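You operate a simulated robot arm through the tools that you are given. There is no shell and no other tool. Be economical: measure what you need, move in short steps, check, and stop when the job is done.

Carry out the task below with a simulated robot arm. There is one attempt and no reset: what you move stays moved.

JOB
Swap the dim lamp for the charged one and light it.
Fine: switch the dim lamp off and stand it on the dock; the lit lamp goes on the sofa end of the long table. Set down upright: lamp.
Where things are to end (x, y in the base frame): lamp within 6 cm of [61, -22].

It is judged by the outcome, as a careful person would: the job done as asked, and still so three seconds after it is handed in. It fails if anything else is knocked over, pushed out of place, dropped, spilled or broken.

ROBOT AND FRAMES
A 7-joint arm with a two-finger parallel gripper on a trunk, on a base that drives. Base frame: it is fixed to the floor where the robot stands at the start and does not move with it; the origin is under the middle of the robot, x ahead of it, y to its left, z up. Lengths are in cm, angles in degrees, forces in N, time in s.
With the tool pointing down near the work surface it reaches from about 28 to 74 cm from the robot's upright axis, wherever it stands. Its first joint turns from -115.0 to 115.0 degrees. Places, roughly: lamp [-175, -75, 100]; lamp dock [-170, -80, 90]; sofa end of the long table [80, -20, 70]. Payload 3.91 kg.
The TCP is the grasp point between the finger pads, 3 cm short of the fingertips. In the tool frame z runs along the fingers and y along their closing line. Largest opening 11 cm; finger width 2, thickness 1; the body of the gripper, 4.8 by 11.2 cm, starts 5.5 cm behind the TCP.
Orientation is that of the tool frame in the base frame, as a unit quaternion [x, y, z, w]. With the fingers straight down and closing along the base's y, the tool's x points along the base's -x, its y along +y and its z along -z.

CONTROLS
- The arm moves only by the tool step_arm. Its argument "commands" is a list of rows, each an object (a shift or turn left out is 0, a gripper value left out holds the last) with "slide": the shift along the base's x, y, z in cm, a list of three; "turn": the turn, a rotation vector about the base's x, y, z in degrees, a list of three; "fingers": the finger opening in cm, from 0 to 11. In form: [{"slide": [dx, dy, dz], "turn": [ax, ay, az], "fingers": fingers}, ...]. A call has 1 to 10 rows; each row is the pose to reach, as a shift and turn from the pose commanded when the call began. A row lasts 0.2 s, in which the tool goes at most 5 cm and 8.6 degrees; a call with a longer step from one row to the next is refused whole, and so is a gripper value outside its range. Where a pose cannot be reached the arm comes as near as it can. A force on the tool above 40 N (or 10 N above the force at the start of the call, whichever is more), or a blocked arm, ends the call early, and 0.2 s more pass. The fingers move at their own pace (about 10.8 cm/s each) and stop on an object; they squeeze with about 29 N. The grip force told is the motor's: it shows also when the fingers shut on nothing. Time passes only in rows, and 0.2 s behind the last, so rows that repeat a pose let the fingers close. It gives the time, the measured TCP pose, the force on the tool (base axes), the opening and the grip force at its end, in the units of the frame above (readings bear some noise), with the torque about the TCP (base axes, N m) and any sound that the robot's microphone picked up, and new pictures: "show" is both (left out), scene, wrist or none.
- Cameras (640 x 400 px; columns grow to the right, rows downward): "scene" is now at [2.21, 13.09, 166.7]; the picture's right is [-0.25, -0.97, 0.00], its down [-0.65, 0.17, -0.74] and it looks along [0.72, -0.18, -0.67] (base axes); focal length 260 px, centre (320, 200). "wrist" rides on the gripper at [7.2, 1.7, -10.3] in the tool frame; the picture's right is [-0.23, 0.97, 0.00], its down [-0.76, -0.18, -0.62] and it looks along [-0.61, -0.14, 0.78] (tool axes); focal length 222 px, centre (320, 200). There is no depth. A picture from a camera that has moved, and an enlarged one, comes with that camera's place and axes in the base frame and with its lens.
- lift_body(by): slides the trunk up (or, below 0, down) by that many cm; the arm and the scene camera ride with it, the base frame stays. It gives what a move gives, with no picture.
- steer(legs): drives the robot by 1 to 6 legs, each [ahead, turn to the left] in cm and degrees, along the robot's own axes; the way and the turn of a leg run together, so that a leg with both is an arc; at most 150 cm and 180 degrees a leg. The arm and the cameras ride along, it lands a little off, and it stops where it bumps. It gives what a move gives, and a new picture of the scene camera.
- aim_head(pan, tilt): turns the head with the scene camera to pan (to the left, within 155 degrees either way) and tilt (down, from -29 to 69), counted from straight ahead of the robot. It gives what a move gives, and a new picture of the scene camera.
- inspect(camera, box): a new picture of the part [left, top, right, bottom] of that camera's present view, enlarged. It takes no simulated time.
- finish_job(): hands the job in; it is judged then, once.

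Work in short steps. Places have to be worked out from the pictures, the camera data and where the tool is seen: move nearer, look again, correct. Check each grasp and each placing, and mend what went wrong. You have 120 turns and 260 pictures in all, those below and enlarged ones among them. Open the gripper and draw the arm clear of the work before you hand the job in, unless the task says otherwise; then end with one line.

The tools are called after "Call:" as a command line: name --argument value ..., lists and objects as JSON in quotes. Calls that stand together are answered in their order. step_arm: Moves the arm, as the interface text tells. Its arguments: {"type":"object","properties":{"commands":{"type":"array","items":{"type":"object","properties":{"slide":{"type":"array","items":{"type":"number"}},"turn":{"type":"array","items":{"type":"number"}},"fingers":{"type":"number"}}}},"show":{"type":"string","enum":["both","scene","wrist","none"]}},"required":["commands"]} The other tools are called the same way: lift_body (by) slides the trunk up or down; steer (legs) drives the base; aim_head (pan, tilt) turns the head that bears the scene camera; inspect (camera, box) takes an enlarged picture of a part of a camera's view; finish_job () hands the job in.

At the start:

```text
clock: 0.0
ee_pos: [41.64, -20.55, 135.43]
tcp_rot: [0.001, 1.0, 0.0, 0.001]
ft_force: [0.2, -0.3, 0.5]
ft_torque: [0.01, 0.01, 0.01]
grip_width: 10.98
finger_force: 0.0
trunk travel left (down, up): [-77.5, 21.5]
robot x, y, heading: [0.25, -0.02, 0.1]
head pan, tilt: [-14.3, 42.1]
```

scene: 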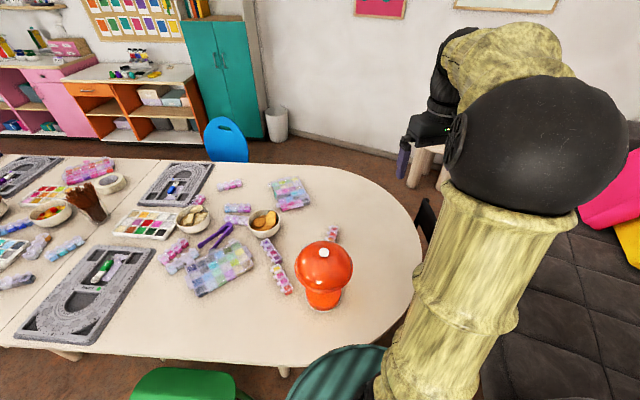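
wrist: 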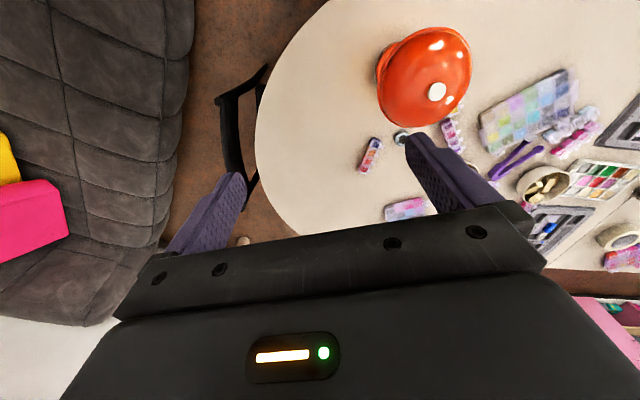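

I see an orange lamp with a white button on top at roughly (48, 1) on the table. I'll enlarge it and turn the head toward the dock behind.

Call:
inspect --camera "scene" --box '[260, 220, 388, 320]'

Call:
inspect --camera "wrist" --box '[340, 10, 500, 150]'

Call:
aim_head --pan -150 --tilt 20

```text
4.00 times, centred on (324, 270) of scene
camera zoom: at [2.21, 13.09, 166.7], right [-0.25, -0.97, 0.0], down [-0.65, 0.17, -0.74], along [0.72, -0.18, -0.67], focal length 1040 px, centre (304, -80)
```

zoom: 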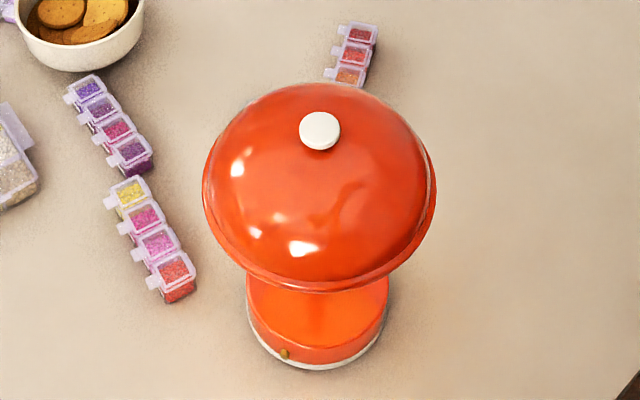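

```text
2.86 times, centred on (420, 80) of wrist
camera zoom: at [34.34, -18.85, 145.75], right [0.23, 0.97, 0.0], down [0.76, -0.18, 0.62], along [0.61, -0.14, -0.78], focal length 635 px, centre (34, 543)
```

zoom: 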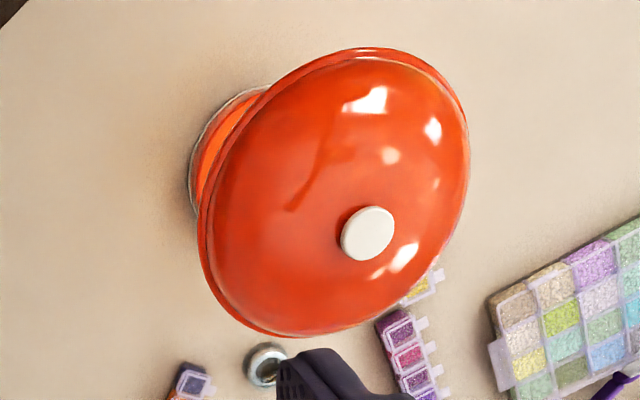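

```text
clock: 2.2
ee_pos: [41.62, -20.68, 135.57]
tcp_rot: [0.0, 1.0, 0.0, 0.0]
ft_force: [-0.1, -0.1, 1.4]
ft_torque: [0.01, 0.01, 0.0]
grip_width: 11.0
finger_force: 0.2
trunk travel left (down, up): [-77.5, 21.5]
robot x, y, heading: [-0.07, 0.13, 0.0]
head pan, tilt: [-150.0, 20.0]
camera scene: at [-13.95, 10.5, 170.15], right [-0.5, 0.87, 0.0], down [0.3, 0.17, -0.94], along [-0.81, -0.47, -0.34], focal length 260 px, centre (320, 200)
```

scene: 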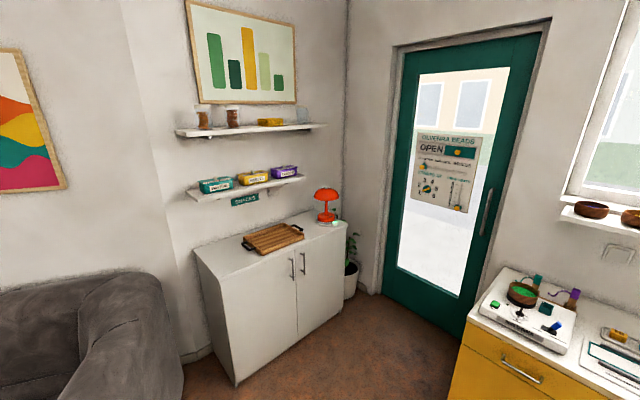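

The dock with the other lamp is on the sideboard. I'll enlarge it.

Call:
inspect --camera "scene" --box '[290, 175, 370, 240]'

Call:
inspect --camera "scene" --box '[170, 90, 370, 390]'

```text
6.15 times, centred on (330, 208) of scene
camera zoom: at [-13.95, 10.5, 170.15], right [-0.5, 0.87, 0.0], down [0.3, 0.17, -0.94], along [-0.81, -0.47, -0.34], focal length 1600 px, centre (258, 154)
```

zoom: 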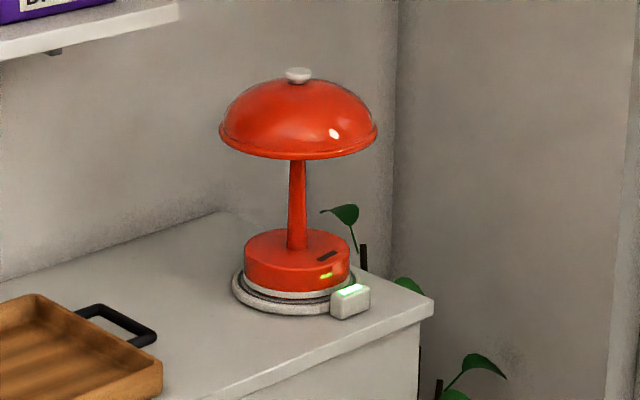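

```text
1.33 times, centred on (270, 240) of scene
camera zoom: at [-13.95, 10.5, 170.15], right [-0.5, 0.87, 0.0], down [0.3, 0.17, -0.94], along [-0.81, -0.47, -0.34], focal length 347 px, centre (387, 147)
```

zoom: 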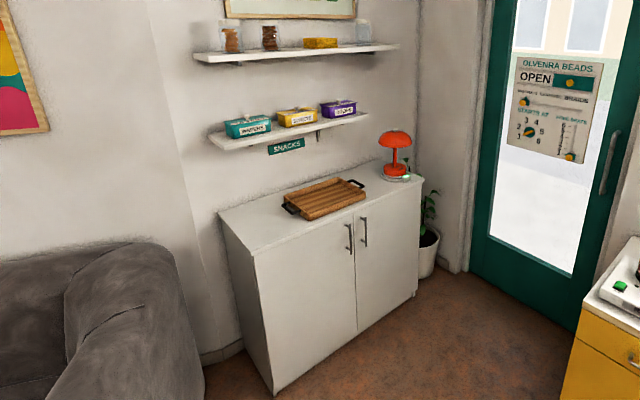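

The lamps have a thin stem, a base with a dark slot and LED, and a white knob on top. The charged lamp stands near (-172, -77); I'll turn and drive part way there to look closer.

Call:
steer --legs '[[0, -164.5], [90, 0]]'

Call:
aim_head --pan 20 --tilt 32

```text
clock: 13.6
ee_pos: [-131.24, -17.52, 135.59]
tcp_rot: [0.99, 0.144, -0.001, 0.0]
ft_force: [0.0, 0.0, 0.2]
ft_torque: [0.01, 0.01, 0.04]
grip_width: 10.98
finger_force: 0.0
trunk travel left (down, up): [-77.5, 21.5]
robot x, y, heading: [-85.33, -25.27, -163.6]
head pan, tilt: [-150.0, 20.0]
camera scene: at [-69.07, -31.67, 170.15], right [0.73, -0.69, 0.0], down [-0.23, -0.25, -0.94], along [0.65, 0.68, -0.34], focal length 260 px, centre (320, 200)
```

scene: 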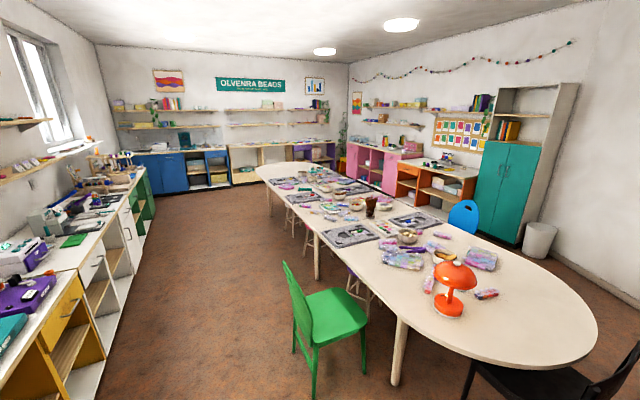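

```text
clock: 16.2
ee_pos: [-131.35, -17.46, 135.62]
tcp_rot: [0.99, 0.144, 0.0, 0.0]
ft_force: [0.6, -0.3, 0.9]
ft_torque: [-0.01, 0.02, 0.02]
grip_width: 11.0
finger_force: 0.0
trunk travel left (down, up): [-77.5, 21.5]
robot x, y, heading: [-85.6, -25.27, -163.3]
head pan, tilt: [20.0, 32.0]
camera scene: at [-82.62, -43.74, 168.23], right [-0.59, 0.8, 0.0], down [0.43, 0.32, -0.85], along [-0.68, -0.5, -0.53], focal length 260 px, centre (320, 200)
```

scene: 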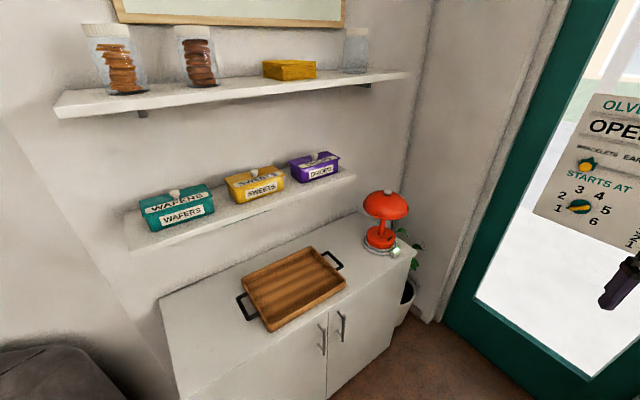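

Lamp/dock estimate: about (-167, -74), cabinet top at z≈89, cabinet rotated about 20° to my frame. I'll drive to about (-133, -25) with heading -125 to face it.

Call:
steer --legs '[[0, -16.5], [47, 0], [0, 55]]'

Call:
aim_head --pan 0 --tilt 45

```text
clock: 22.4
ee_pos: [-173.47, -47.39, 135.47]
tcp_rot: [0.889, 0.459, 0.0, 0.0]
ft_force: [0.0, 0.7, -0.8]
ft_torque: [0.0, -0.06, 0.02]
grip_width: 11.0
finger_force: 0.1
trunk travel left (down, up): [-77.5, 21.5]
robot x, y, heading: [-132.65, -25.37, -125.4]
head pan, tilt: [20.0, 32.0]
camera scene: at [-119.03, -38.19, 168.22], right [-0.96, 0.27, 0.0], down [0.14, 0.51, -0.85], along [-0.23, -0.82, -0.53], focal length 260 px, centre (320, 200)
```

scene: 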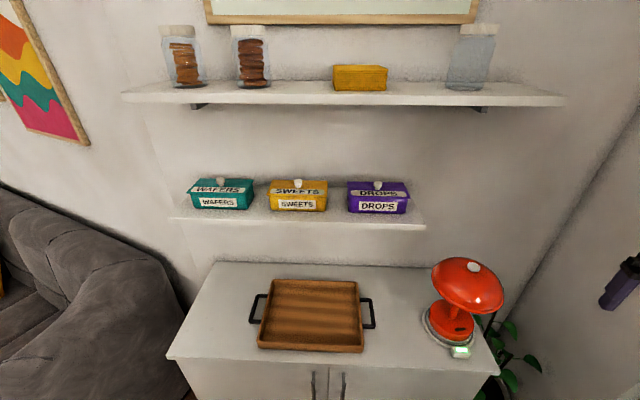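

```text
clock: 23.2
ee_pos: [-173.46, -47.47, 135.56]
tcp_rot: [0.888, 0.459, 0.0, 0.0]
ft_force: [-1.0, -0.6, -0.8]
ft_torque: [0.0, -0.01, -0.02]
grip_width: 11.04
finger_force: 0.1
trunk travel left (down, up): [-77.5, 21.5]
robot x, y, heading: [-132.69, -25.19, -125.5]
head pan, tilt: [0.0, 45.0]
camera scene: at [-121.36, -36.18, 166.28], right [-0.82, 0.58, 0.0], down [0.41, 0.58, -0.71], along [-0.41, -0.58, -0.71], focal length 260 px, centre (320, 200)
```

scene: 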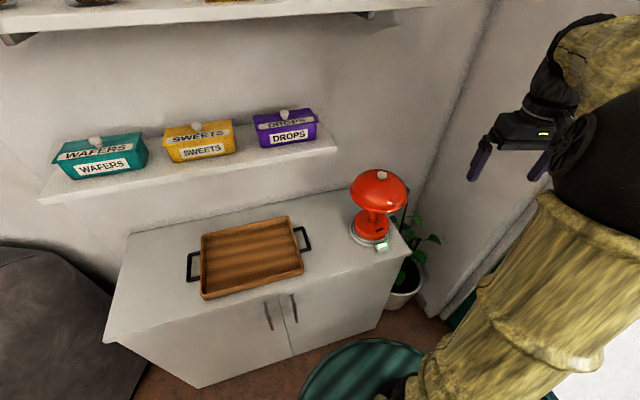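

Lamp now estimated at (-170, -73.5). I'll zoom in on its base.

Call:
inspect --camera "scene" --box '[336, 160, 432, 260]'

Call:
inspect --camera "scene" --box '[350, 210, 400, 255]'

```text
4.00 times, centred on (384, 210) of scene
camera zoom: at [-121.36, -36.18, 166.28], right [-0.82, 0.58, 0.0], down [0.41, 0.58, -0.71], along [-0.41, -0.58, -0.71], focal length 1040 px, centre (64, 160)
```

zoom: 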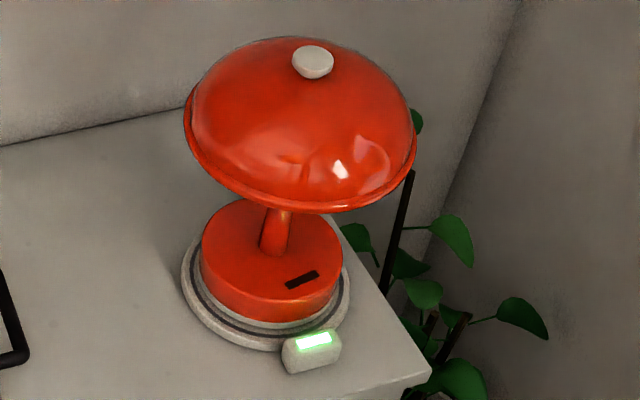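

```text
8.89 times, centred on (375, 232) of scene
camera zoom: at [-121.36, -36.18, 166.28], right [-0.82, 0.58, 0.0], down [0.41, 0.58, -0.71], along [-0.41, -0.58, -0.71], focal length 2312 px, centre (-169, -89)
```

zoom: 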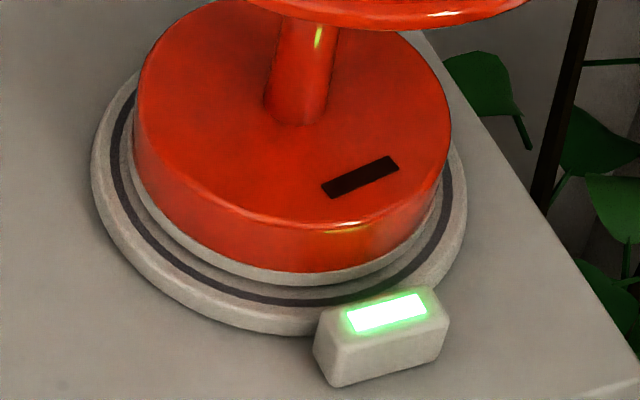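

The knob on top is likely the push button; the stem is thin, so I'll grasp it with the tool horizontal. First I pitch the tool up to horizontal in place.

Call:
step_arm --commands '[{"turn": [-6.93, 4.92, 0]}, {"turn": [-13.86, 9.84, 0]}, {"turn": [-20.8, 14.76, 0]}, {"turn": [-27.7, 19.7, 0]}, {"turn": [-34.6, 24.6, 0]}, {"turn": [-41.6, 29.5, 0]}, {"turn": [-48.5, 34.4, 0]}, {"turn": [-55.4, 39.4, 0]}, {"turn": [-62.4, 44.3, 0]}, {"turn": [-69.3, 49.2, 0]}]' --show "both"

```text
clock: 25.4
ee_pos: [-173.62, -47.39, 135.43]
tcp_rot: [0.655, 0.338, -0.601, 0.31]
ft_force: [-0.1, 0.9, -0.2]
ft_torque: [0.05, 0.01, 0.0]
grip_width: 11.0
finger_force: 0.0
trunk travel left (down, up): [-77.5, 21.5]
robot x, y, heading: [-132.97, -25.43, -125.6]
head pan, tilt: [0.0, 45.0]
camera scene: at [-121.45, -36.21, 166.28], right [-0.81, 0.58, 0.0], down [0.41, 0.58, -0.71], along [-0.41, -0.58, -0.71], focal length 260 px, centre (320, 200)
camera wrist: at [-165.93, -39.36, 129.08], right [0.78, -0.58, 0.23], down [0.18, 0.56, 0.81], along [-0.6, -0.59, 0.54], focal length 222 px, centre (320, 200)
```

scene: 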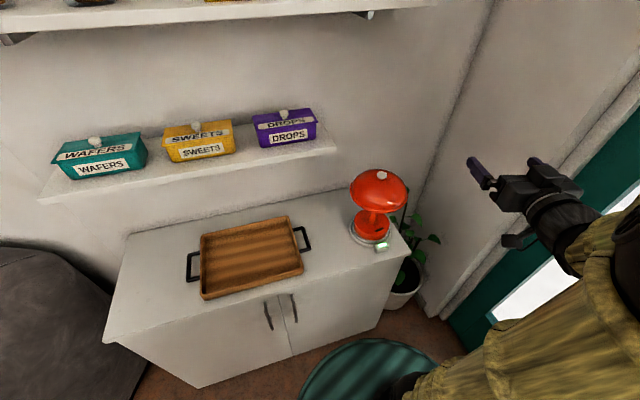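
wrist: 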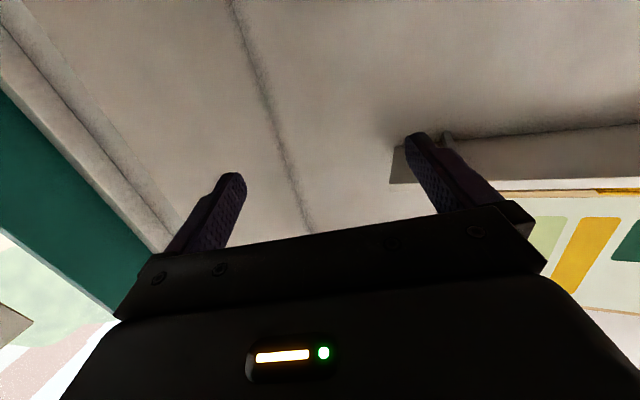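

Tool is nearly horizontal. Now I bring it in line with the lamp stem, about 20 cm short, at z≈104.

Call:
step_arm --commands '[{"slide": [2, -1.1, -3.9], "turn": [-1, 0.7, 0]}, {"slide": [4, -2.2, -7.9], "turn": [-2, 1.4, 0]}, {"slide": [6, -3.3, -11.8], "turn": [-3, 2.1, 0]}, {"slide": [8, -4.4, -15.8], "turn": [-4, 2.9, 0]}, {"slide": [9.9, -5.5, -19.7], "turn": [-4, 2.9, 0]}, {"slide": [11.9, -6.6, -23.6], "turn": [-4, 2.9, 0]}, {"slide": [13.9, -7.8, -27.5], "turn": [-4, 2.9, 0]}, {"slide": [15.8, -8.9, -31.4], "turn": [-4, 2.9, 0]}]'

```text
clock: 27.2
ee_pos: [-170.66, -60.51, 107.43]
tcp_rot: [0.63, 0.325, -0.627, 0.324]
ft_force: [0.1, 0.0, 0.8]
ft_torque: [0.02, 0.03, -0.03]
grip_width: 11.02
finger_force: 0.0
out of reach, approached as far as the arm can: row 1, 2, 3, 4, 5, 6, 7, 8
trunk travel left (down, up): [-77.5, 21.5]
robot x, y, heading: [-132.45, -25.58, -125.5]
head pan, tilt: [0.0, 45.0]
camera scene: at [-121.35, -36.16, 166.28], right [-0.81, 0.58, 0.0], down [0.41, 0.58, -0.71], along [-0.41, -0.58, -0.71], focal length 260 px, centre (320, 200)
camera wrist: at [-163.23, -52.95, 100.2], right [0.79, -0.56, 0.23], down [0.21, 0.61, 0.76], along [-0.57, -0.56, 0.6], focal length 222 px, centre (320, 200)
```

scene: 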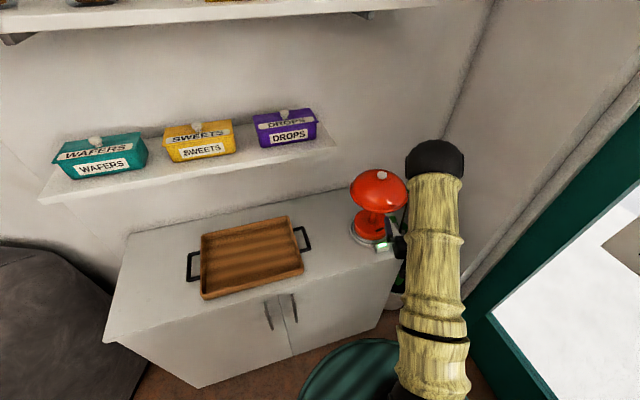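
wrist: 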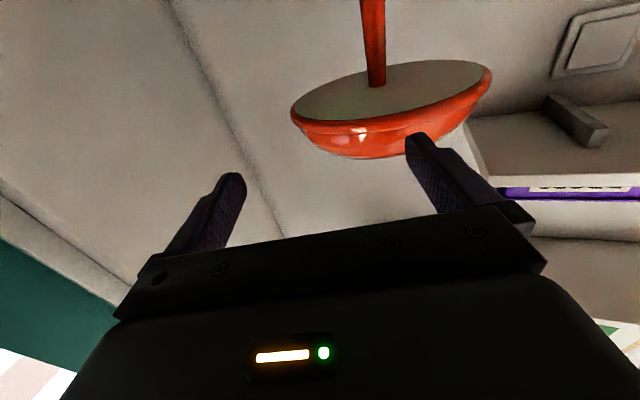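

The horizontal tool can't come that close to the body, so I back the base off by 13 cm.

Call:
steer --legs '[[-13, 0]]'

```text
clock: 28.5
ee_pos: [-163.28, -50.03, 107.58]
tcp_rot: [0.63, 0.324, -0.627, 0.323]
ft_force: [0.5, 0.0, 0.8]
ft_torque: [-0.02, -0.02, 0.01]
grip_width: 11.0
finger_force: 0.1
trunk travel left (down, up): [-77.5, 21.5]
robot x, y, heading: [-124.97, -15.22, -125.3]
head pan, tilt: [0.0, 45.0]
camera scene: at [-113.95, -25.78, 166.27], right [-0.82, 0.58, 0.0], down [0.41, 0.58, -0.71], along [-0.41, -0.58, -0.71], focal length 260 px, centre (320, 200)
```

scene: 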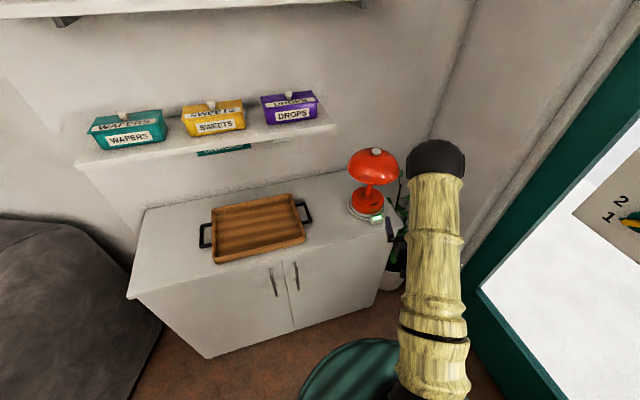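

Dome rim is around z≈106 by the wrist view, so I'll grasp near z≈100. I shift toward the lamp's line, with fingertips still short of the dome.

Call:
step_arm --commands '[{"slide": [1.5, -1.0, -2]}, {"slide": [3.3, -2.5, -4]}, {"slide": [5, -4.0, -6]}]'

```text
clock: 29.3
ee_pos: [-163.17, -52.0, 103.95]
tcp_rot: [0.631, 0.329, -0.62, 0.33]
ft_force: [-0.7, 0.2, 0.5]
ft_torque: [0.04, -0.01, 0.01]
grip_width: 11.01
finger_force: 0.0
out of reach, approached as far as the arm can: row 1, 2, 3
trunk travel left (down, up): [-77.5, 21.5]
robot x, y, heading: [-125.13, -14.54, -125.6]
head pan, tilt: [0.0, 45.0]
camera scene: at [-113.91, -25.81, 166.27], right [-0.82, 0.58, 0.0], down [0.41, 0.58, -0.71], along [-0.41, -0.58, -0.71], focal length 260 px, centre (320, 200)
camera wrist: at [-155.91, -44.27, 96.68], right [0.8, -0.55, 0.24], down [0.19, 0.61, 0.77], along [-0.57, -0.57, 0.6], focal length 222 px, centre (320, 200)
```

scene: 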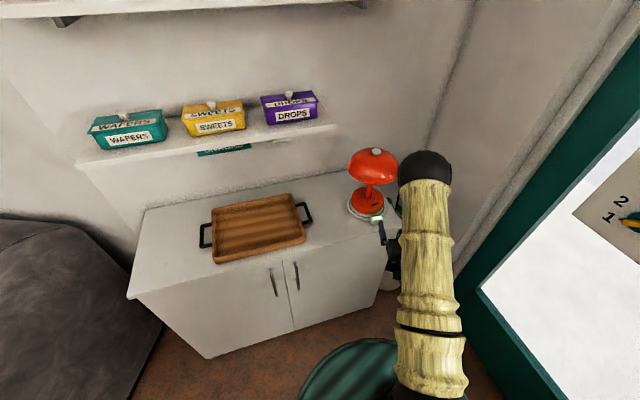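
wrist: 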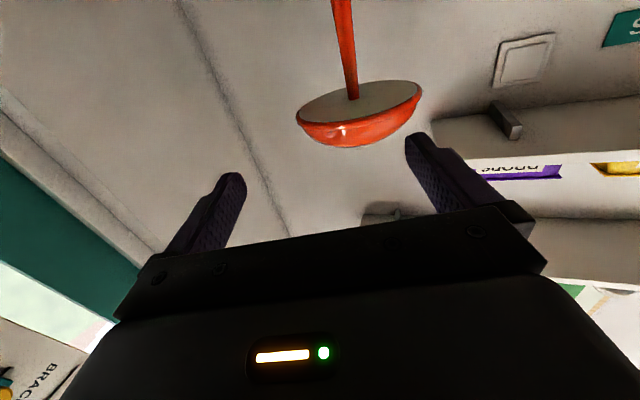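

The arm is near a limit at this height (shoulder too high). I lower the trunk a bit, raising the arm back in turn.

Call:
step_arm --commands '[{"slide": [0, 0, 4]}, {"slide": [0, 0, 8]}, {"slide": [0, 0, 12]}, {"slide": [0, 0, 16]}, {"slide": [0, 0, 20]}]' --show "none"

Call:
lift_body --by -22

```text
clock: 30.5
ee_pos: [-163.48, -52.01, 124.15]
tcp_rot: [0.63, 0.325, -0.626, 0.324]
ft_force: [0.2, 0.0, 0.2]
ft_torque: [-0.03, 0.0, -0.02]
grip_width: 10.99
finger_force: 0.0
out of reach, approached as far as the arm can: row 3, 4, 5
trunk travel left (down, up): [-77.5, 21.5]
robot x, y, heading: [-125.01, -15.12, -125.2]
head pan, tilt: [0.0, 45.0]
```

```text
clock: 32.8
ee_pos: [-163.58, -52.2, 102.01]
tcp_rot: [0.63, 0.325, -0.627, 0.324]
ft_force: [-0.8, -0.9, -0.3]
ft_torque: [0.02, 0.0, 0.0]
grip_width: 11.0
finger_force: 0.0
trunk travel left (down, up): [-55.5, 43.5]
robot x, y, heading: [-125.31, -15.4, -125.2]
head pan, tilt: [0.0, 45.0]
```

Tool at z≈102 with the trunk lower. Now I shift sideways into line with the stem.

Call:
step_arm --commands '[{"slide": [1.2, -2, -0.7]}, {"slide": [2.2, -4, -1.4]}, {"slide": [3.2, -6, -2]}]'

```text
clock: 33.6
ee_pos: [-162.33, -54.18, 101.18]
tcp_rot: [0.63, 0.324, -0.627, 0.323]
ft_force: [-0.5, 0.8, -0.6]
ft_torque: [0.02, 0.04, -0.03]
grip_width: 11.02
finger_force: 0.1
out of reach, approached as far as the arm can: row 2, 3
trunk travel left (down, up): [-55.5, 43.5]
robot x, y, heading: [-125.05, -15.13, -125.3]
head pan, tilt: [0.0, 45.0]
camera scene: at [-113.87, -25.67, 144.28], right [-0.82, 0.58, 0.0], down [0.41, 0.58, -0.71], along [-0.41, -0.58, -0.71], focal length 260 px, centre (320, 200)
camera wrist: at [-154.95, -46.56, 93.98], right [0.79, -0.57, 0.23], down [0.21, 0.61, 0.76], along [-0.57, -0.56, 0.6], focal length 222 px, centre (320, 200)
```

scene: 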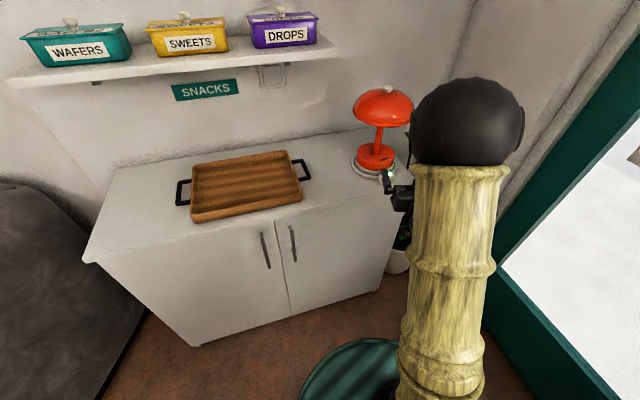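
wrist: 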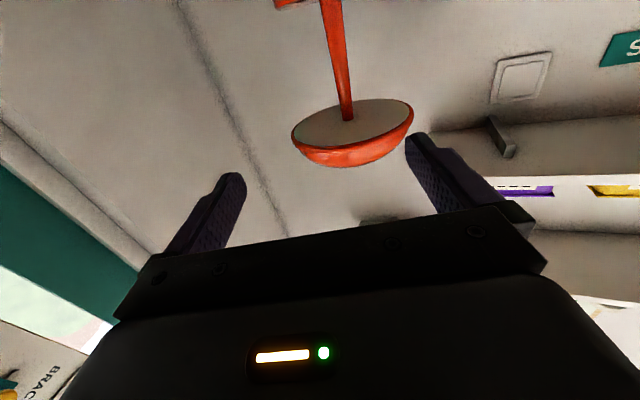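

The arm reaches better to its right, so I turn the base 6° left to bring the lamp into the arm's natural line.

Call:
steer --legs '[[0, 6]]'

Call:
step_arm --commands '[{"slide": [0, 0, -0.5]}]'

Call:
inspect --camera "scene" --box '[300, 60, 460, 230]'

```text
clock: 34.5
ee_pos: [-157.9, -57.96, 101.32]
tcp_rot: [0.612, 0.359, -0.608, 0.357]
ft_force: [0.5, 0.2, -0.2]
ft_torque: [0.02, -0.01, 0.07]
grip_width: 11.0
finger_force: 0.0
trunk travel left (down, up): [-55.5, 43.5]
robot x, y, heading: [-125.07, -14.88, -124.3]
head pan, tilt: [0.0, 45.0]
camera scene: at [-113.6, -25.51, 144.27], right [-0.83, 0.56, 0.0], down [0.4, 0.59, -0.71], along [-0.4, -0.59, -0.71], focal length 260 px, centre (320, 200)
```

scene: 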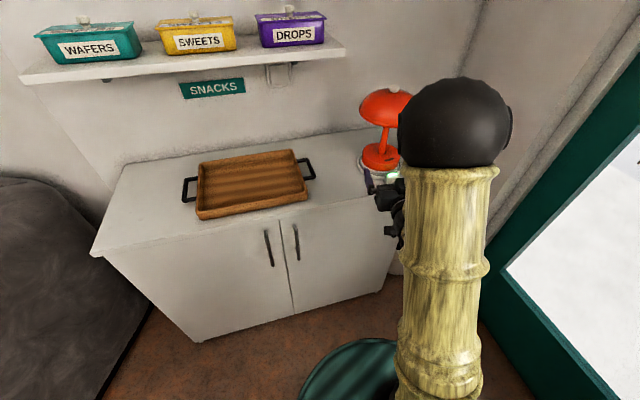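

```text
clock: 34.9
ee_pos: [-155.81, -59.66, 100.7]
tcp_rot: [0.604, 0.377, -0.597, 0.369]
ft_force: [-0.2, -0.8, -0.7]
ft_torque: [-0.04, 0.02, -0.01]
grip_width: 11.01
finger_force: 0.1
trunk travel left (down, up): [-55.5, 43.5]
robot x, y, heading: [-125.02, -14.96, -124.3]
head pan, tilt: [0.0, 45.0]
stopped in row 1: the arm was blocked; the commanded pose is now the measured one
camera scene: at [-113.55, -25.54, 144.26], right [-0.83, 0.56, 0.0], down [0.4, 0.59, -0.71], along [-0.4, -0.59, -0.71], focal length 260 px, centre (320, 200)
camera wrist: at [-149.62, -50.95, 93.47], right [0.87, -0.43, 0.22], down [0.11, 0.63, 0.77], along [-0.47, -0.65, 0.6], focal length 222 px, centre (320, 200)
```

scene: 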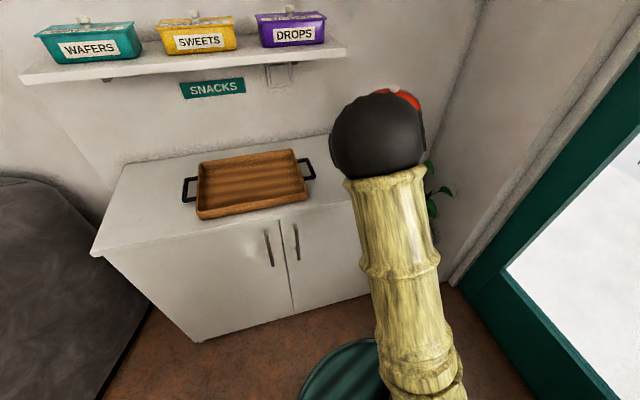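
wrist: 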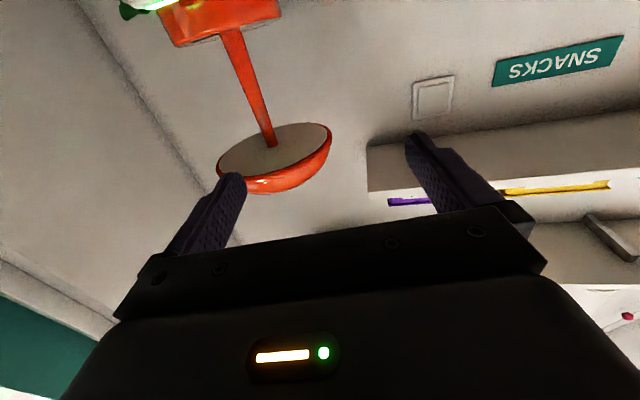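

```text
2.35 times, centred on (380, 145) of scene
camera zoom: at [-113.55, -25.54, 144.26], right [-0.83, 0.56, 0.0], down [0.4, 0.59, -0.71], along [-0.4, -0.59, -0.71], focal length 612 px, centre (179, 329)
```

zoom: 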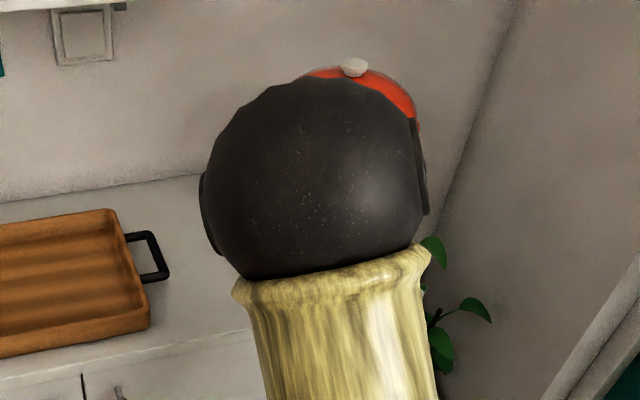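

The base turned only 1° while the arm yawed ~9°, so something was odd. I'll move the tool back slightly, away from the cabinet, and look.

Call:
step_arm --commands '[{"slide": [-0.5, 1.5, 1]}, {"slide": [-1, 3, 2]}, {"slide": [-1, 3, 2]}]' --show "none"

Call:
aim_head --pan 0 --tilt 69

```text
clock: 35.7
ee_pos: [-157.87, -57.03, 103.12]
tcp_rot: [0.605, 0.373, -0.599, 0.368]
ft_force: [0.0, -0.4, -0.3]
ft_torque: [0.03, -0.01, 0.01]
grip_width: 11.0
finger_force: 0.1
out of reach, approached as far as the arm can: row 1, 2, 3
trunk travel left (down, up): [-55.5, 43.5]
robot x, y, heading: [-125.12, -14.92, -124.0]
head pan, tilt: [0.0, 45.0]
```

```text
clock: 36.6
ee_pos: [-157.89, -57.07, 103.17]
tcp_rot: [0.605, 0.373, -0.599, 0.368]
ft_force: [0.5, -0.6, 0.1]
ft_torque: [0.04, -0.04, -0.02]
grip_width: 11.01
finger_force: 0.0
trunk travel left (down, up): [-55.5, 43.5]
robot x, y, heading: [-125.47, -15.08, -123.9]
head pan, tilt: [0.0, 68.8]
camera scene: at [-112.22, -23.35, 141.4], right [-0.83, 0.56, 0.0], down [0.52, 0.77, -0.36], along [-0.2, -0.3, -0.93], focal length 260 px, centre (320, 200)
```

scene: 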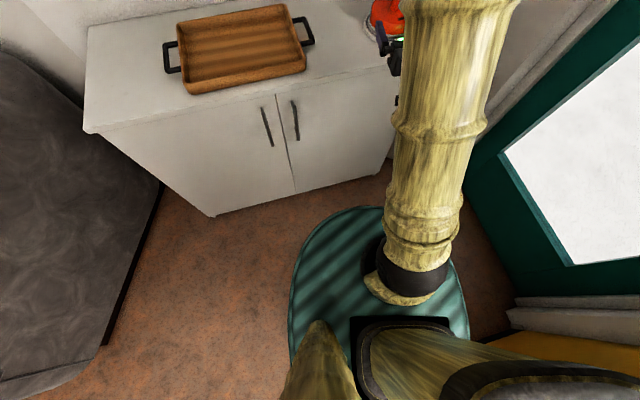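

The base likely bumped the yellow counter behind it. I'll relocate to about (-102, -34), facing the lamp from its left-front, with the tool at z≈109 (above tray, below shelf).

Call:
step_arm --commands '[{"slide": [0, 1, 3]}, {"slide": [0, 2, 6]}]' --show "none"

Call:
steer --legs '[[5, 0], [0, 94], [30, 0]]'

```text
clock: 37.2
ee_pos: [-157.9, -55.01, 109.08]
tcp_rot: [0.604, 0.373, -0.599, 0.369]
ft_force: [0.1, -0.3, -0.2]
ft_torque: [0.01, 0.04, -0.03]
grip_width: 11.0
finger_force: 0.1
trunk travel left (down, up): [-55.5, 43.5]
robot x, y, heading: [-125.27, -15.27, -124.1]
head pan, tilt: [0.0, 68.8]
```

```text
clock: 38.5
ee_pos: [-160.68, -59.87, 109.02]
tcp_rot: [0.603, 0.377, -0.597, 0.371]
ft_force: [-0.2, -0.6, 1.0]
ft_torque: [0.02, 0.02, -0.02]
grip_width: 10.99
finger_force: 0.1
trunk travel left (down, up): [-55.5, 43.5]
robot x, y, heading: [-128.41, -19.64, -123.9]
head pan, tilt: [0.0, 68.8]
stopped in leg 2: the robot was blocked; the commanded pose is now the measured one
camera scene: at [-115.32, -27.92, 141.39], right [-0.83, 0.56, 0.0], down [0.52, 0.77, -0.36], along [-0.2, -0.3, -0.93], focal length 260 px, centre (320, 200)
```

scene: 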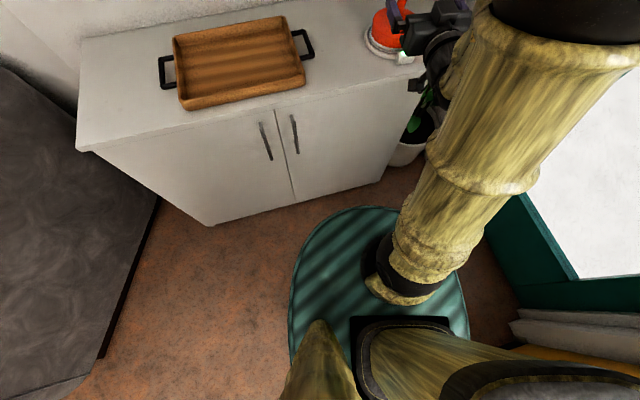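

The base is blocked turning left (rear against the counter). I'll raise the tool above the lamp, go 7 cm ahead, turn back to 180°, reverse 30 cm, and then face the lamp from there.

Call:
step_arm --commands '[{"slide": [0, 1, 4.5]}, {"slide": [0, 2, 9]}, {"slide": [0, 2, 13.5]}, {"slide": [0, 2, 18]}, {"slide": [0, 2, 21]}]' --show "none"

Call:
steer --legs '[[7, 0], [0, -56], [-28, 0]]'

```text
clock: 39.7
ee_pos: [-160.6, -57.96, 130.13]
tcp_rot: [0.603, 0.375, -0.598, 0.371]
ft_force: [0.7, 0.0, -0.4]
ft_torque: [0.02, 0.03, 0.01]
grip_width: 11.0
finger_force: 0.0
trunk travel left (down, up): [-55.5, 43.5]
robot x, y, heading: [-128.36, -19.51, -123.8]
head pan, tilt: [0.0, 68.8]
```

```text
clock: 44.8
ee_pos: [-154.09, -19.75, 130.16]
tcp_rot: [0.71, 0.045, -0.702, 0.043]
ft_force: [0.3, 0.1, -0.4]
ft_torque: [0.02, 0.02, 0.0]
grip_width: 10.99
finger_force: 0.0
trunk travel left (down, up): [-55.5, 43.5]
robot x, y, heading: [-104.06, -25.74, 179.4]
head pan, tilt: [0.0, 68.8]
camera scene: at [-103.97, -41.06, 141.39], right [0.01, 1.0, 0.0], down [0.93, -0.01, -0.36], along [-0.36, 0.0, -0.93], focal length 260 px, centre (320, 200)
```

scene: 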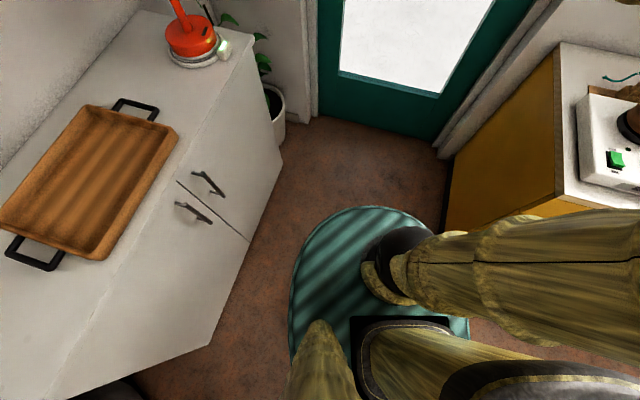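

Free now. I turn to about -140°, facing the lamp, and look.

Call:
steer --legs '[[0, 40]]'

Call:
aim_head --pan 0 --tilt 35

```text
clock: 47.1
ee_pos: [-146.19, -53.38, 130.03]
tcp_rot: [0.65, 0.286, -0.645, 0.282]
ft_force: [0.8, -0.5, -0.8]
ft_torque: [0.04, -0.01, 0.04]
grip_width: 11.02
finger_force: 0.1
trunk travel left (down, up): [-55.5, 43.5]
robot x, y, heading: [-104.48, -25.63, -140.7]
head pan, tilt: [0.0, 68.8]
camera scene: at [-94.18, -37.28, 141.39], right [-0.64, 0.77, 0.0], down [0.72, 0.59, -0.36], along [-0.28, -0.23, -0.93], focal length 260 px, centre (320, 200)
```

scene: 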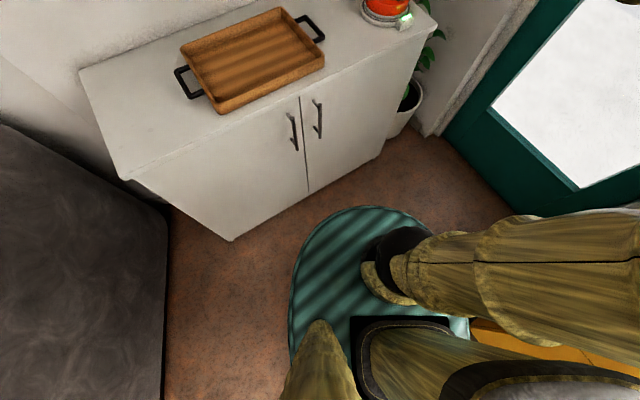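

```text
clock: 48.1
ee_pos: [-146.13, -53.3, 130.14]
tcp_rot: [0.65, 0.286, -0.645, 0.282]
ft_force: [-1.5, -0.1, -0.4]
ft_torque: [-0.01, 0.01, 0.01]
grip_width: 11.02
finger_force: 0.1
trunk travel left (down, up): [-55.5, 43.5]
robot x, y, heading: [-104.38, -25.52, -140.4]
head pan, tilt: [0.0, 35.0]
camera scene: at [-96.66, -39.33, 145.75], right [-0.64, 0.77, 0.0], down [0.44, 0.37, -0.82], along [-0.63, -0.52, -0.57], focal length 260 px, centre (320, 200)
```

scene: 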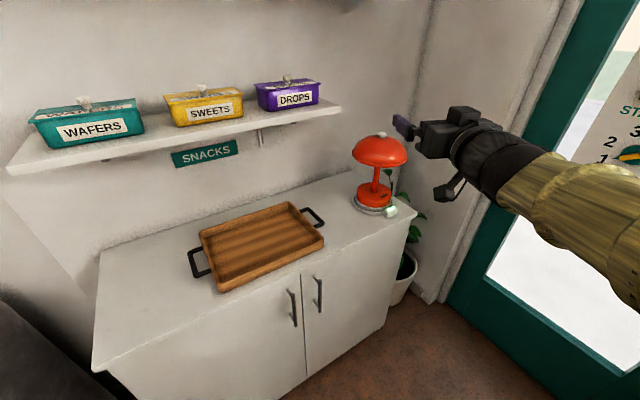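

Good view; I zoom on the lamp and hand to measure heights.

Call:
inspect --camera "scene" --box '[335, 100, 495, 225]'

```text
3.20 times, centred on (415, 162) of scene
camera zoom: at [-96.66, -39.33, 145.75], right [-0.64, 0.77, 0.0], down [0.44, 0.37, -0.82], along [-0.63, -0.52, -0.57], focal length 832 px, centre (16, 320)
```

zoom: 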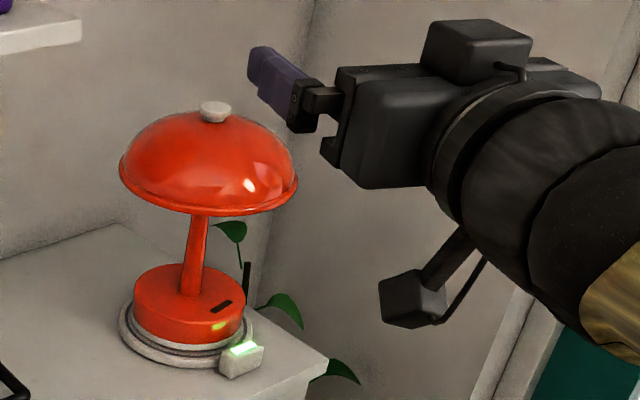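

Lamp at about (-170.7, -74.5), stem from z≈94 to ≈105. I align the tool with the bearing (-143.5°) and go down to z≈101.5, 22 cm short of the stem.

Call:
step_arm --commands '[{"slide": [-0.9, -1.1, -4.1], "turn": [0, 0, -4]}, {"slide": [-1.9, -2.3, -8.2], "turn": [0, 0, -8]}, {"slide": [-2.8, -3.4, -12.3], "turn": [0, 0, -11]}, {"slide": [-3.7, -4.5, -16.4], "turn": [0, 0, -11]}, {"slide": [-4.6, -5.6, -20.5], "turn": [0, 0, -11]}, {"slide": [-5.6, -6.8, -24.6], "turn": [0, 0, -11]}, {"slide": [-6.5, -7.9, -28.6], "turn": [0, 0, -11]}]'

```text
clock: 49.7
ee_pos: [-148.71, -56.94, 112.56]
tcp_rot: [0.677, 0.224, -0.665, 0.221]
ft_force: [-1.1, 0.5, 0.2]
ft_torque: [0.01, 0.02, 0.09]
grip_width: 10.98
finger_force: 0.1
out of reach, approached as far as the arm can: row 3, 4, 5, 6, 7
trunk travel left (down, up): [-55.5, 43.5]
robot x, y, heading: [-103.91, -25.63, -140.2]
head pan, tilt: [0.0, 35.0]
camera scene: at [-96.92, -39.12, 145.8], right [-0.64, 0.77, 0.0], down [0.44, 0.36, -0.82], along [-0.63, -0.52, -0.57], focal length 260 px, centre (320, 200)
camera wrist: at [-139.39, -51.98, 105.44], right [0.58, -0.78, 0.23], down [0.38, 0.51, 0.77], along [-0.72, -0.36, 0.59], focal length 222 px, centre (320, 200)
```

scene: 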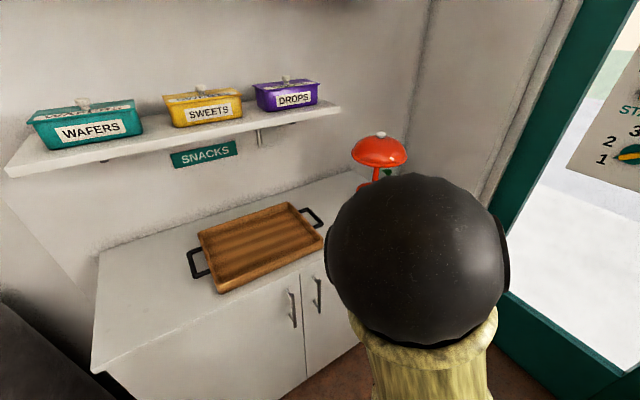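
wrist: 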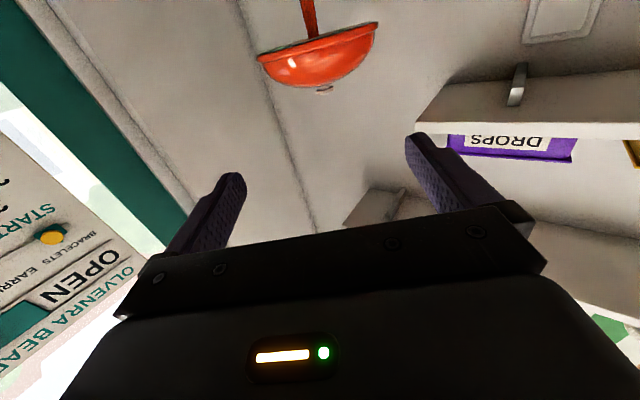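

Lower height seems reachable only farther out. I extend to radius ~65 first, then lower.

Call:
step_arm --commands '[{"slide": [-3, -2.6, 0]}, {"slide": [-5.5, -5, -1]}, {"slide": [-7, -6.8, -4]}, {"slide": [-7.6, -7.3, -7]}, {"slide": [-7.6, -7.3, -10.5]}]'

```text
clock: 50.9
ee_pos: [-150.02, -59.15, 114.93]
tcp_rot: [0.676, 0.225, -0.667, 0.22]
ft_force: [0.9, 0.5, -0.4]
ft_torque: [-0.02, -0.01, 0.0]
grip_width: 11.0
finger_force: 0.1
out of reach, approached as far as the arm can: row 1, 2, 3, 4, 5
trunk travel left (down, up): [-55.5, 43.5]
robot x, y, heading: [-104.18, -25.79, -140.6]
head pan, tilt: [0.0, 35.0]
camera scene: at [-96.66, -39.34, 145.76], right [-0.64, 0.77, 0.0], down [0.44, 0.37, -0.82], along [-0.63, -0.52, -0.57], focal length 260 px, centre (320, 200)
camera wrist: at [-140.74, -54.14, 107.71], right [0.58, -0.78, 0.22], down [0.39, 0.51, 0.77], along [-0.72, -0.36, 0.6], focal length 222 px, centre (320, 200)
```

scene: 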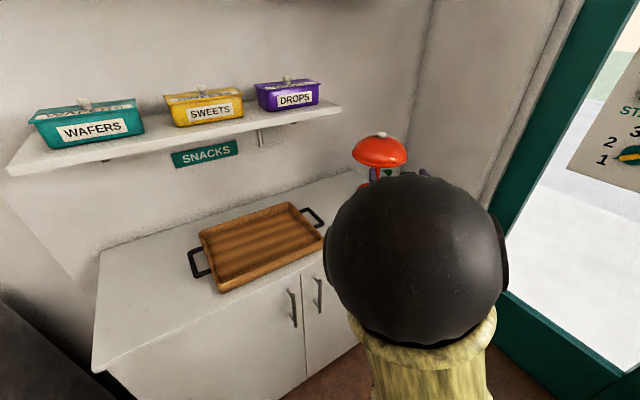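
wrist: 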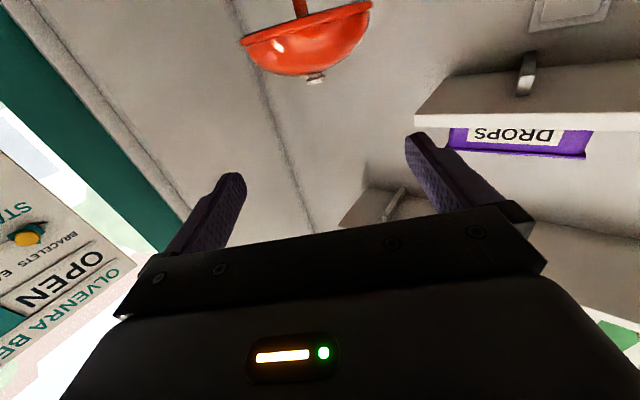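

The wrist seems at a limit when the tool is low relative to the shoulder. I go back up and will lower the trunk instead.

Call:
step_arm --commands '[{"slide": [0, 0, 4]}, {"slide": [0, 0, 8]}, {"slide": [0, 0, 12]}, {"slide": [0, 0, 15]}, {"slide": [0, 0, 15]}]' --show "none"

Call:
lift_body --by -26

Call:
step_arm --commands '[{"slide": [0, 0, -0.2]}]'

```text
clock: 52.1
ee_pos: [-150.0, -59.54, 129.71]
tcp_rot: [0.675, 0.222, -0.669, 0.218]
ft_force: [-0.4, 0.2, -0.5]
ft_torque: [-0.02, -0.02, 0.03]
grip_width: 11.0
finger_force: 0.1
trunk travel left (down, up): [-55.5, 43.5]
robot x, y, heading: [-104.18, -25.69, -140.7]
head pan, tilt: [0.0, 35.0]
```

```text
clock: 54.8
ee_pos: [-150.07, -59.46, 103.77]
tcp_rot: [0.676, 0.223, -0.668, 0.218]
ft_force: [0.1, 0.8, 0.5]
ft_torque: [0.01, -0.02, 0.01]
grip_width: 11.0
finger_force: 0.0
trunk travel left (down, up): [-29.5, 69.5]
robot x, y, heading: [-104.05, -26.01, -140.3]
head pan, tilt: [0.0, 35.0]
```

```text
clock: 55.1
ee_pos: [-149.89, -59.42, 103.46]
tcp_rot: [0.675, 0.223, -0.668, 0.219]
ft_force: [-0.5, -0.1, -0.5]
ft_torque: [0.04, 0.03, -0.04]
grip_width: 11.0
finger_force: 0.0
trunk travel left (down, up): [-29.5, 69.5]
robot x, y, heading: [-104.01, -25.67, -140.2]
head pan, tilt: [0.0, 35.0]
camera scene: at [-96.66, -39.34, 119.76], right [-0.64, 0.77, 0.0], down [0.44, 0.37, -0.82], along [-0.63, -0.52, -0.57], focal length 260 px, centre (320, 200)
camera wrist: at [-140.63, -54.51, 96.23], right [0.58, -0.79, 0.23], down [0.39, 0.51, 0.77], along [-0.72, -0.35, 0.6], focal length 222 px, centre (320, 200)
```

scene: 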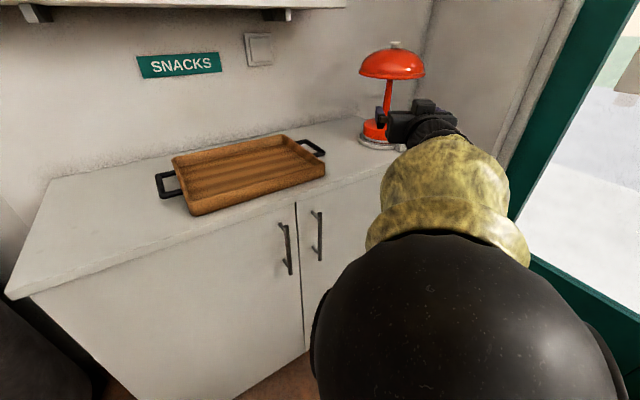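
wrist: 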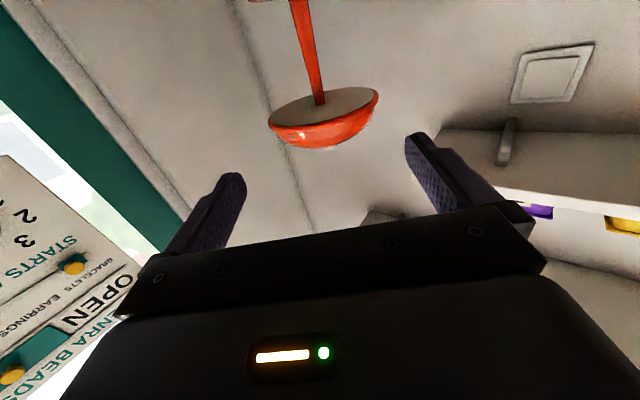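

Now well aligned: the stem is centred and tool at z≈103. I advance 14 cm while lowering 2 cm.

Call:
step_arm --commands '[{"slide": [-2.4, -1.8, -1]}, {"slide": [-4.8, -3.6, -2]}, {"slide": [-7.2, -5.3, -2]}, {"slide": [-9.6, -7.1, -2]}, {"slide": [-11.3, -8.3, -2]}]'

```text
clock: 56.4
ee_pos: [-154.51, -64.87, 102.46]
tcp_rot: [0.675, 0.222, -0.669, 0.219]
ft_force: [0.3, -0.4, 0.2]
ft_torque: [-0.01, 0.04, 0.01]
grip_width: 10.99
finger_force: 0.1
out of reach, approached as far as the arm can: row 3, 4, 5
trunk travel left (down, up): [-29.5, 69.5]
robot x, y, heading: [-104.32, -25.72, -140.3]
head pan, tilt: [0.0, 35.0]
camera scene: at [-96.67, -39.33, 119.76], right [-0.64, 0.77, 0.0], down [0.44, 0.37, -0.82], along [-0.63, -0.52, -0.57], focal length 260 px, centre (320, 200)
camera wrist: at [-145.15, -59.95, 95.28], right [0.58, -0.79, 0.23], down [0.39, 0.51, 0.77], along [-0.72, -0.35, 0.6], focal length 222 px, centre (320, 200)
```

scene: 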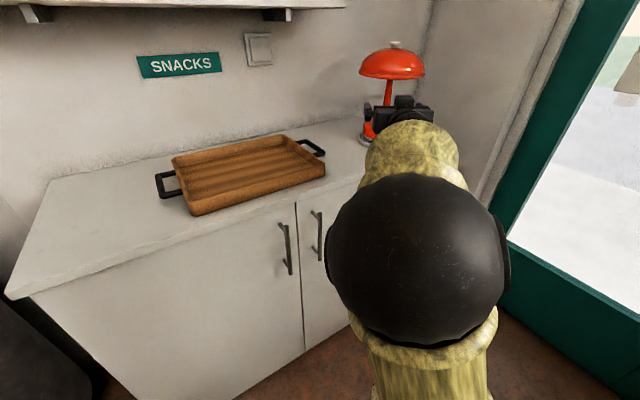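
wrist: 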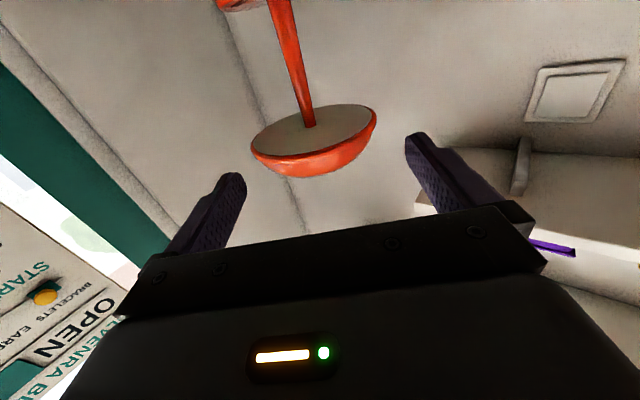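

The reach limit appears to grow with tool height relative to the trunk. I raise the arm 20 cm and extend a bit, then lower the trunk by 20.

Call:
step_arm --commands '[{"slide": [0, 0, 4]}, {"slide": [0, 0, 8]}, {"slide": [0, 0, 12]}, {"slide": [0, 0, 16]}, {"slide": [0, 0, 20]}, {"slide": [0, 0, 20]}]' --show "none"

Call:
step_arm --commands '[{"slide": [-1.6, -1.2, 2]}, {"slide": [-3.2, -2.4, 4]}, {"slide": [-4.8, -3.6, 4]}, {"slide": [-6.4, -4.8, 4]}, {"slide": [-8, -5.9, 4]}]' --show "scene"

```text
clock: 57.8
ee_pos: [-151.95, -64.06, 121.78]
tcp_rot: [0.675, 0.222, -0.668, 0.218]
ft_force: [0.3, -0.4, 0.0]
ft_torque: [0.02, 0.0, 0.01]
grip_width: 11.0
finger_force: 0.0
out of reach, approached as far as the arm can: row 4, 5, 6
trunk travel left (down, up): [-29.5, 69.5]
robot x, y, heading: [-104.08, -25.72, -140.3]
head pan, tilt: [0.0, 35.0]
```

```text
clock: 59.0
ee_pos: [-151.22, -65.63, 121.35]
tcp_rot: [0.675, 0.223, -0.669, 0.219]
ft_force: [-1.0, -0.3, 0.4]
ft_torque: [0.0, -0.01, -0.02]
grip_width: 10.99
finger_force: 0.0
out of reach, approached as far as the arm can: row 1, 2, 3, 4, 5
trunk travel left (down, up): [-29.5, 69.5]
robot x, y, heading: [-104.12, -25.83, -140.3]
head pan, tilt: [0.0, 35.0]
camera scene: at [-96.66, -39.36, 119.76], right [-0.64, 0.77, 0.0], down [0.44, 0.37, -0.82], along [-0.63, -0.52, -0.57], focal length 260 px, centre (320, 200)
```

scene: 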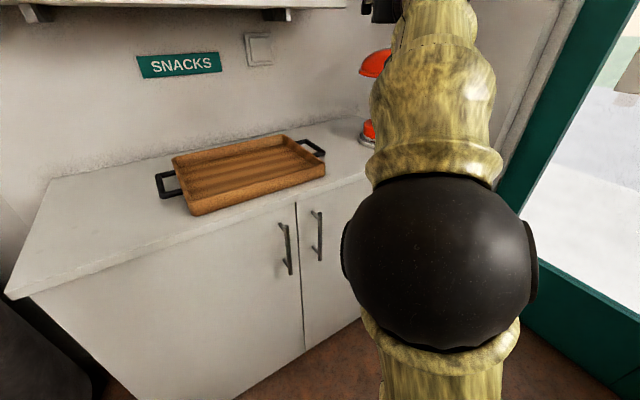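

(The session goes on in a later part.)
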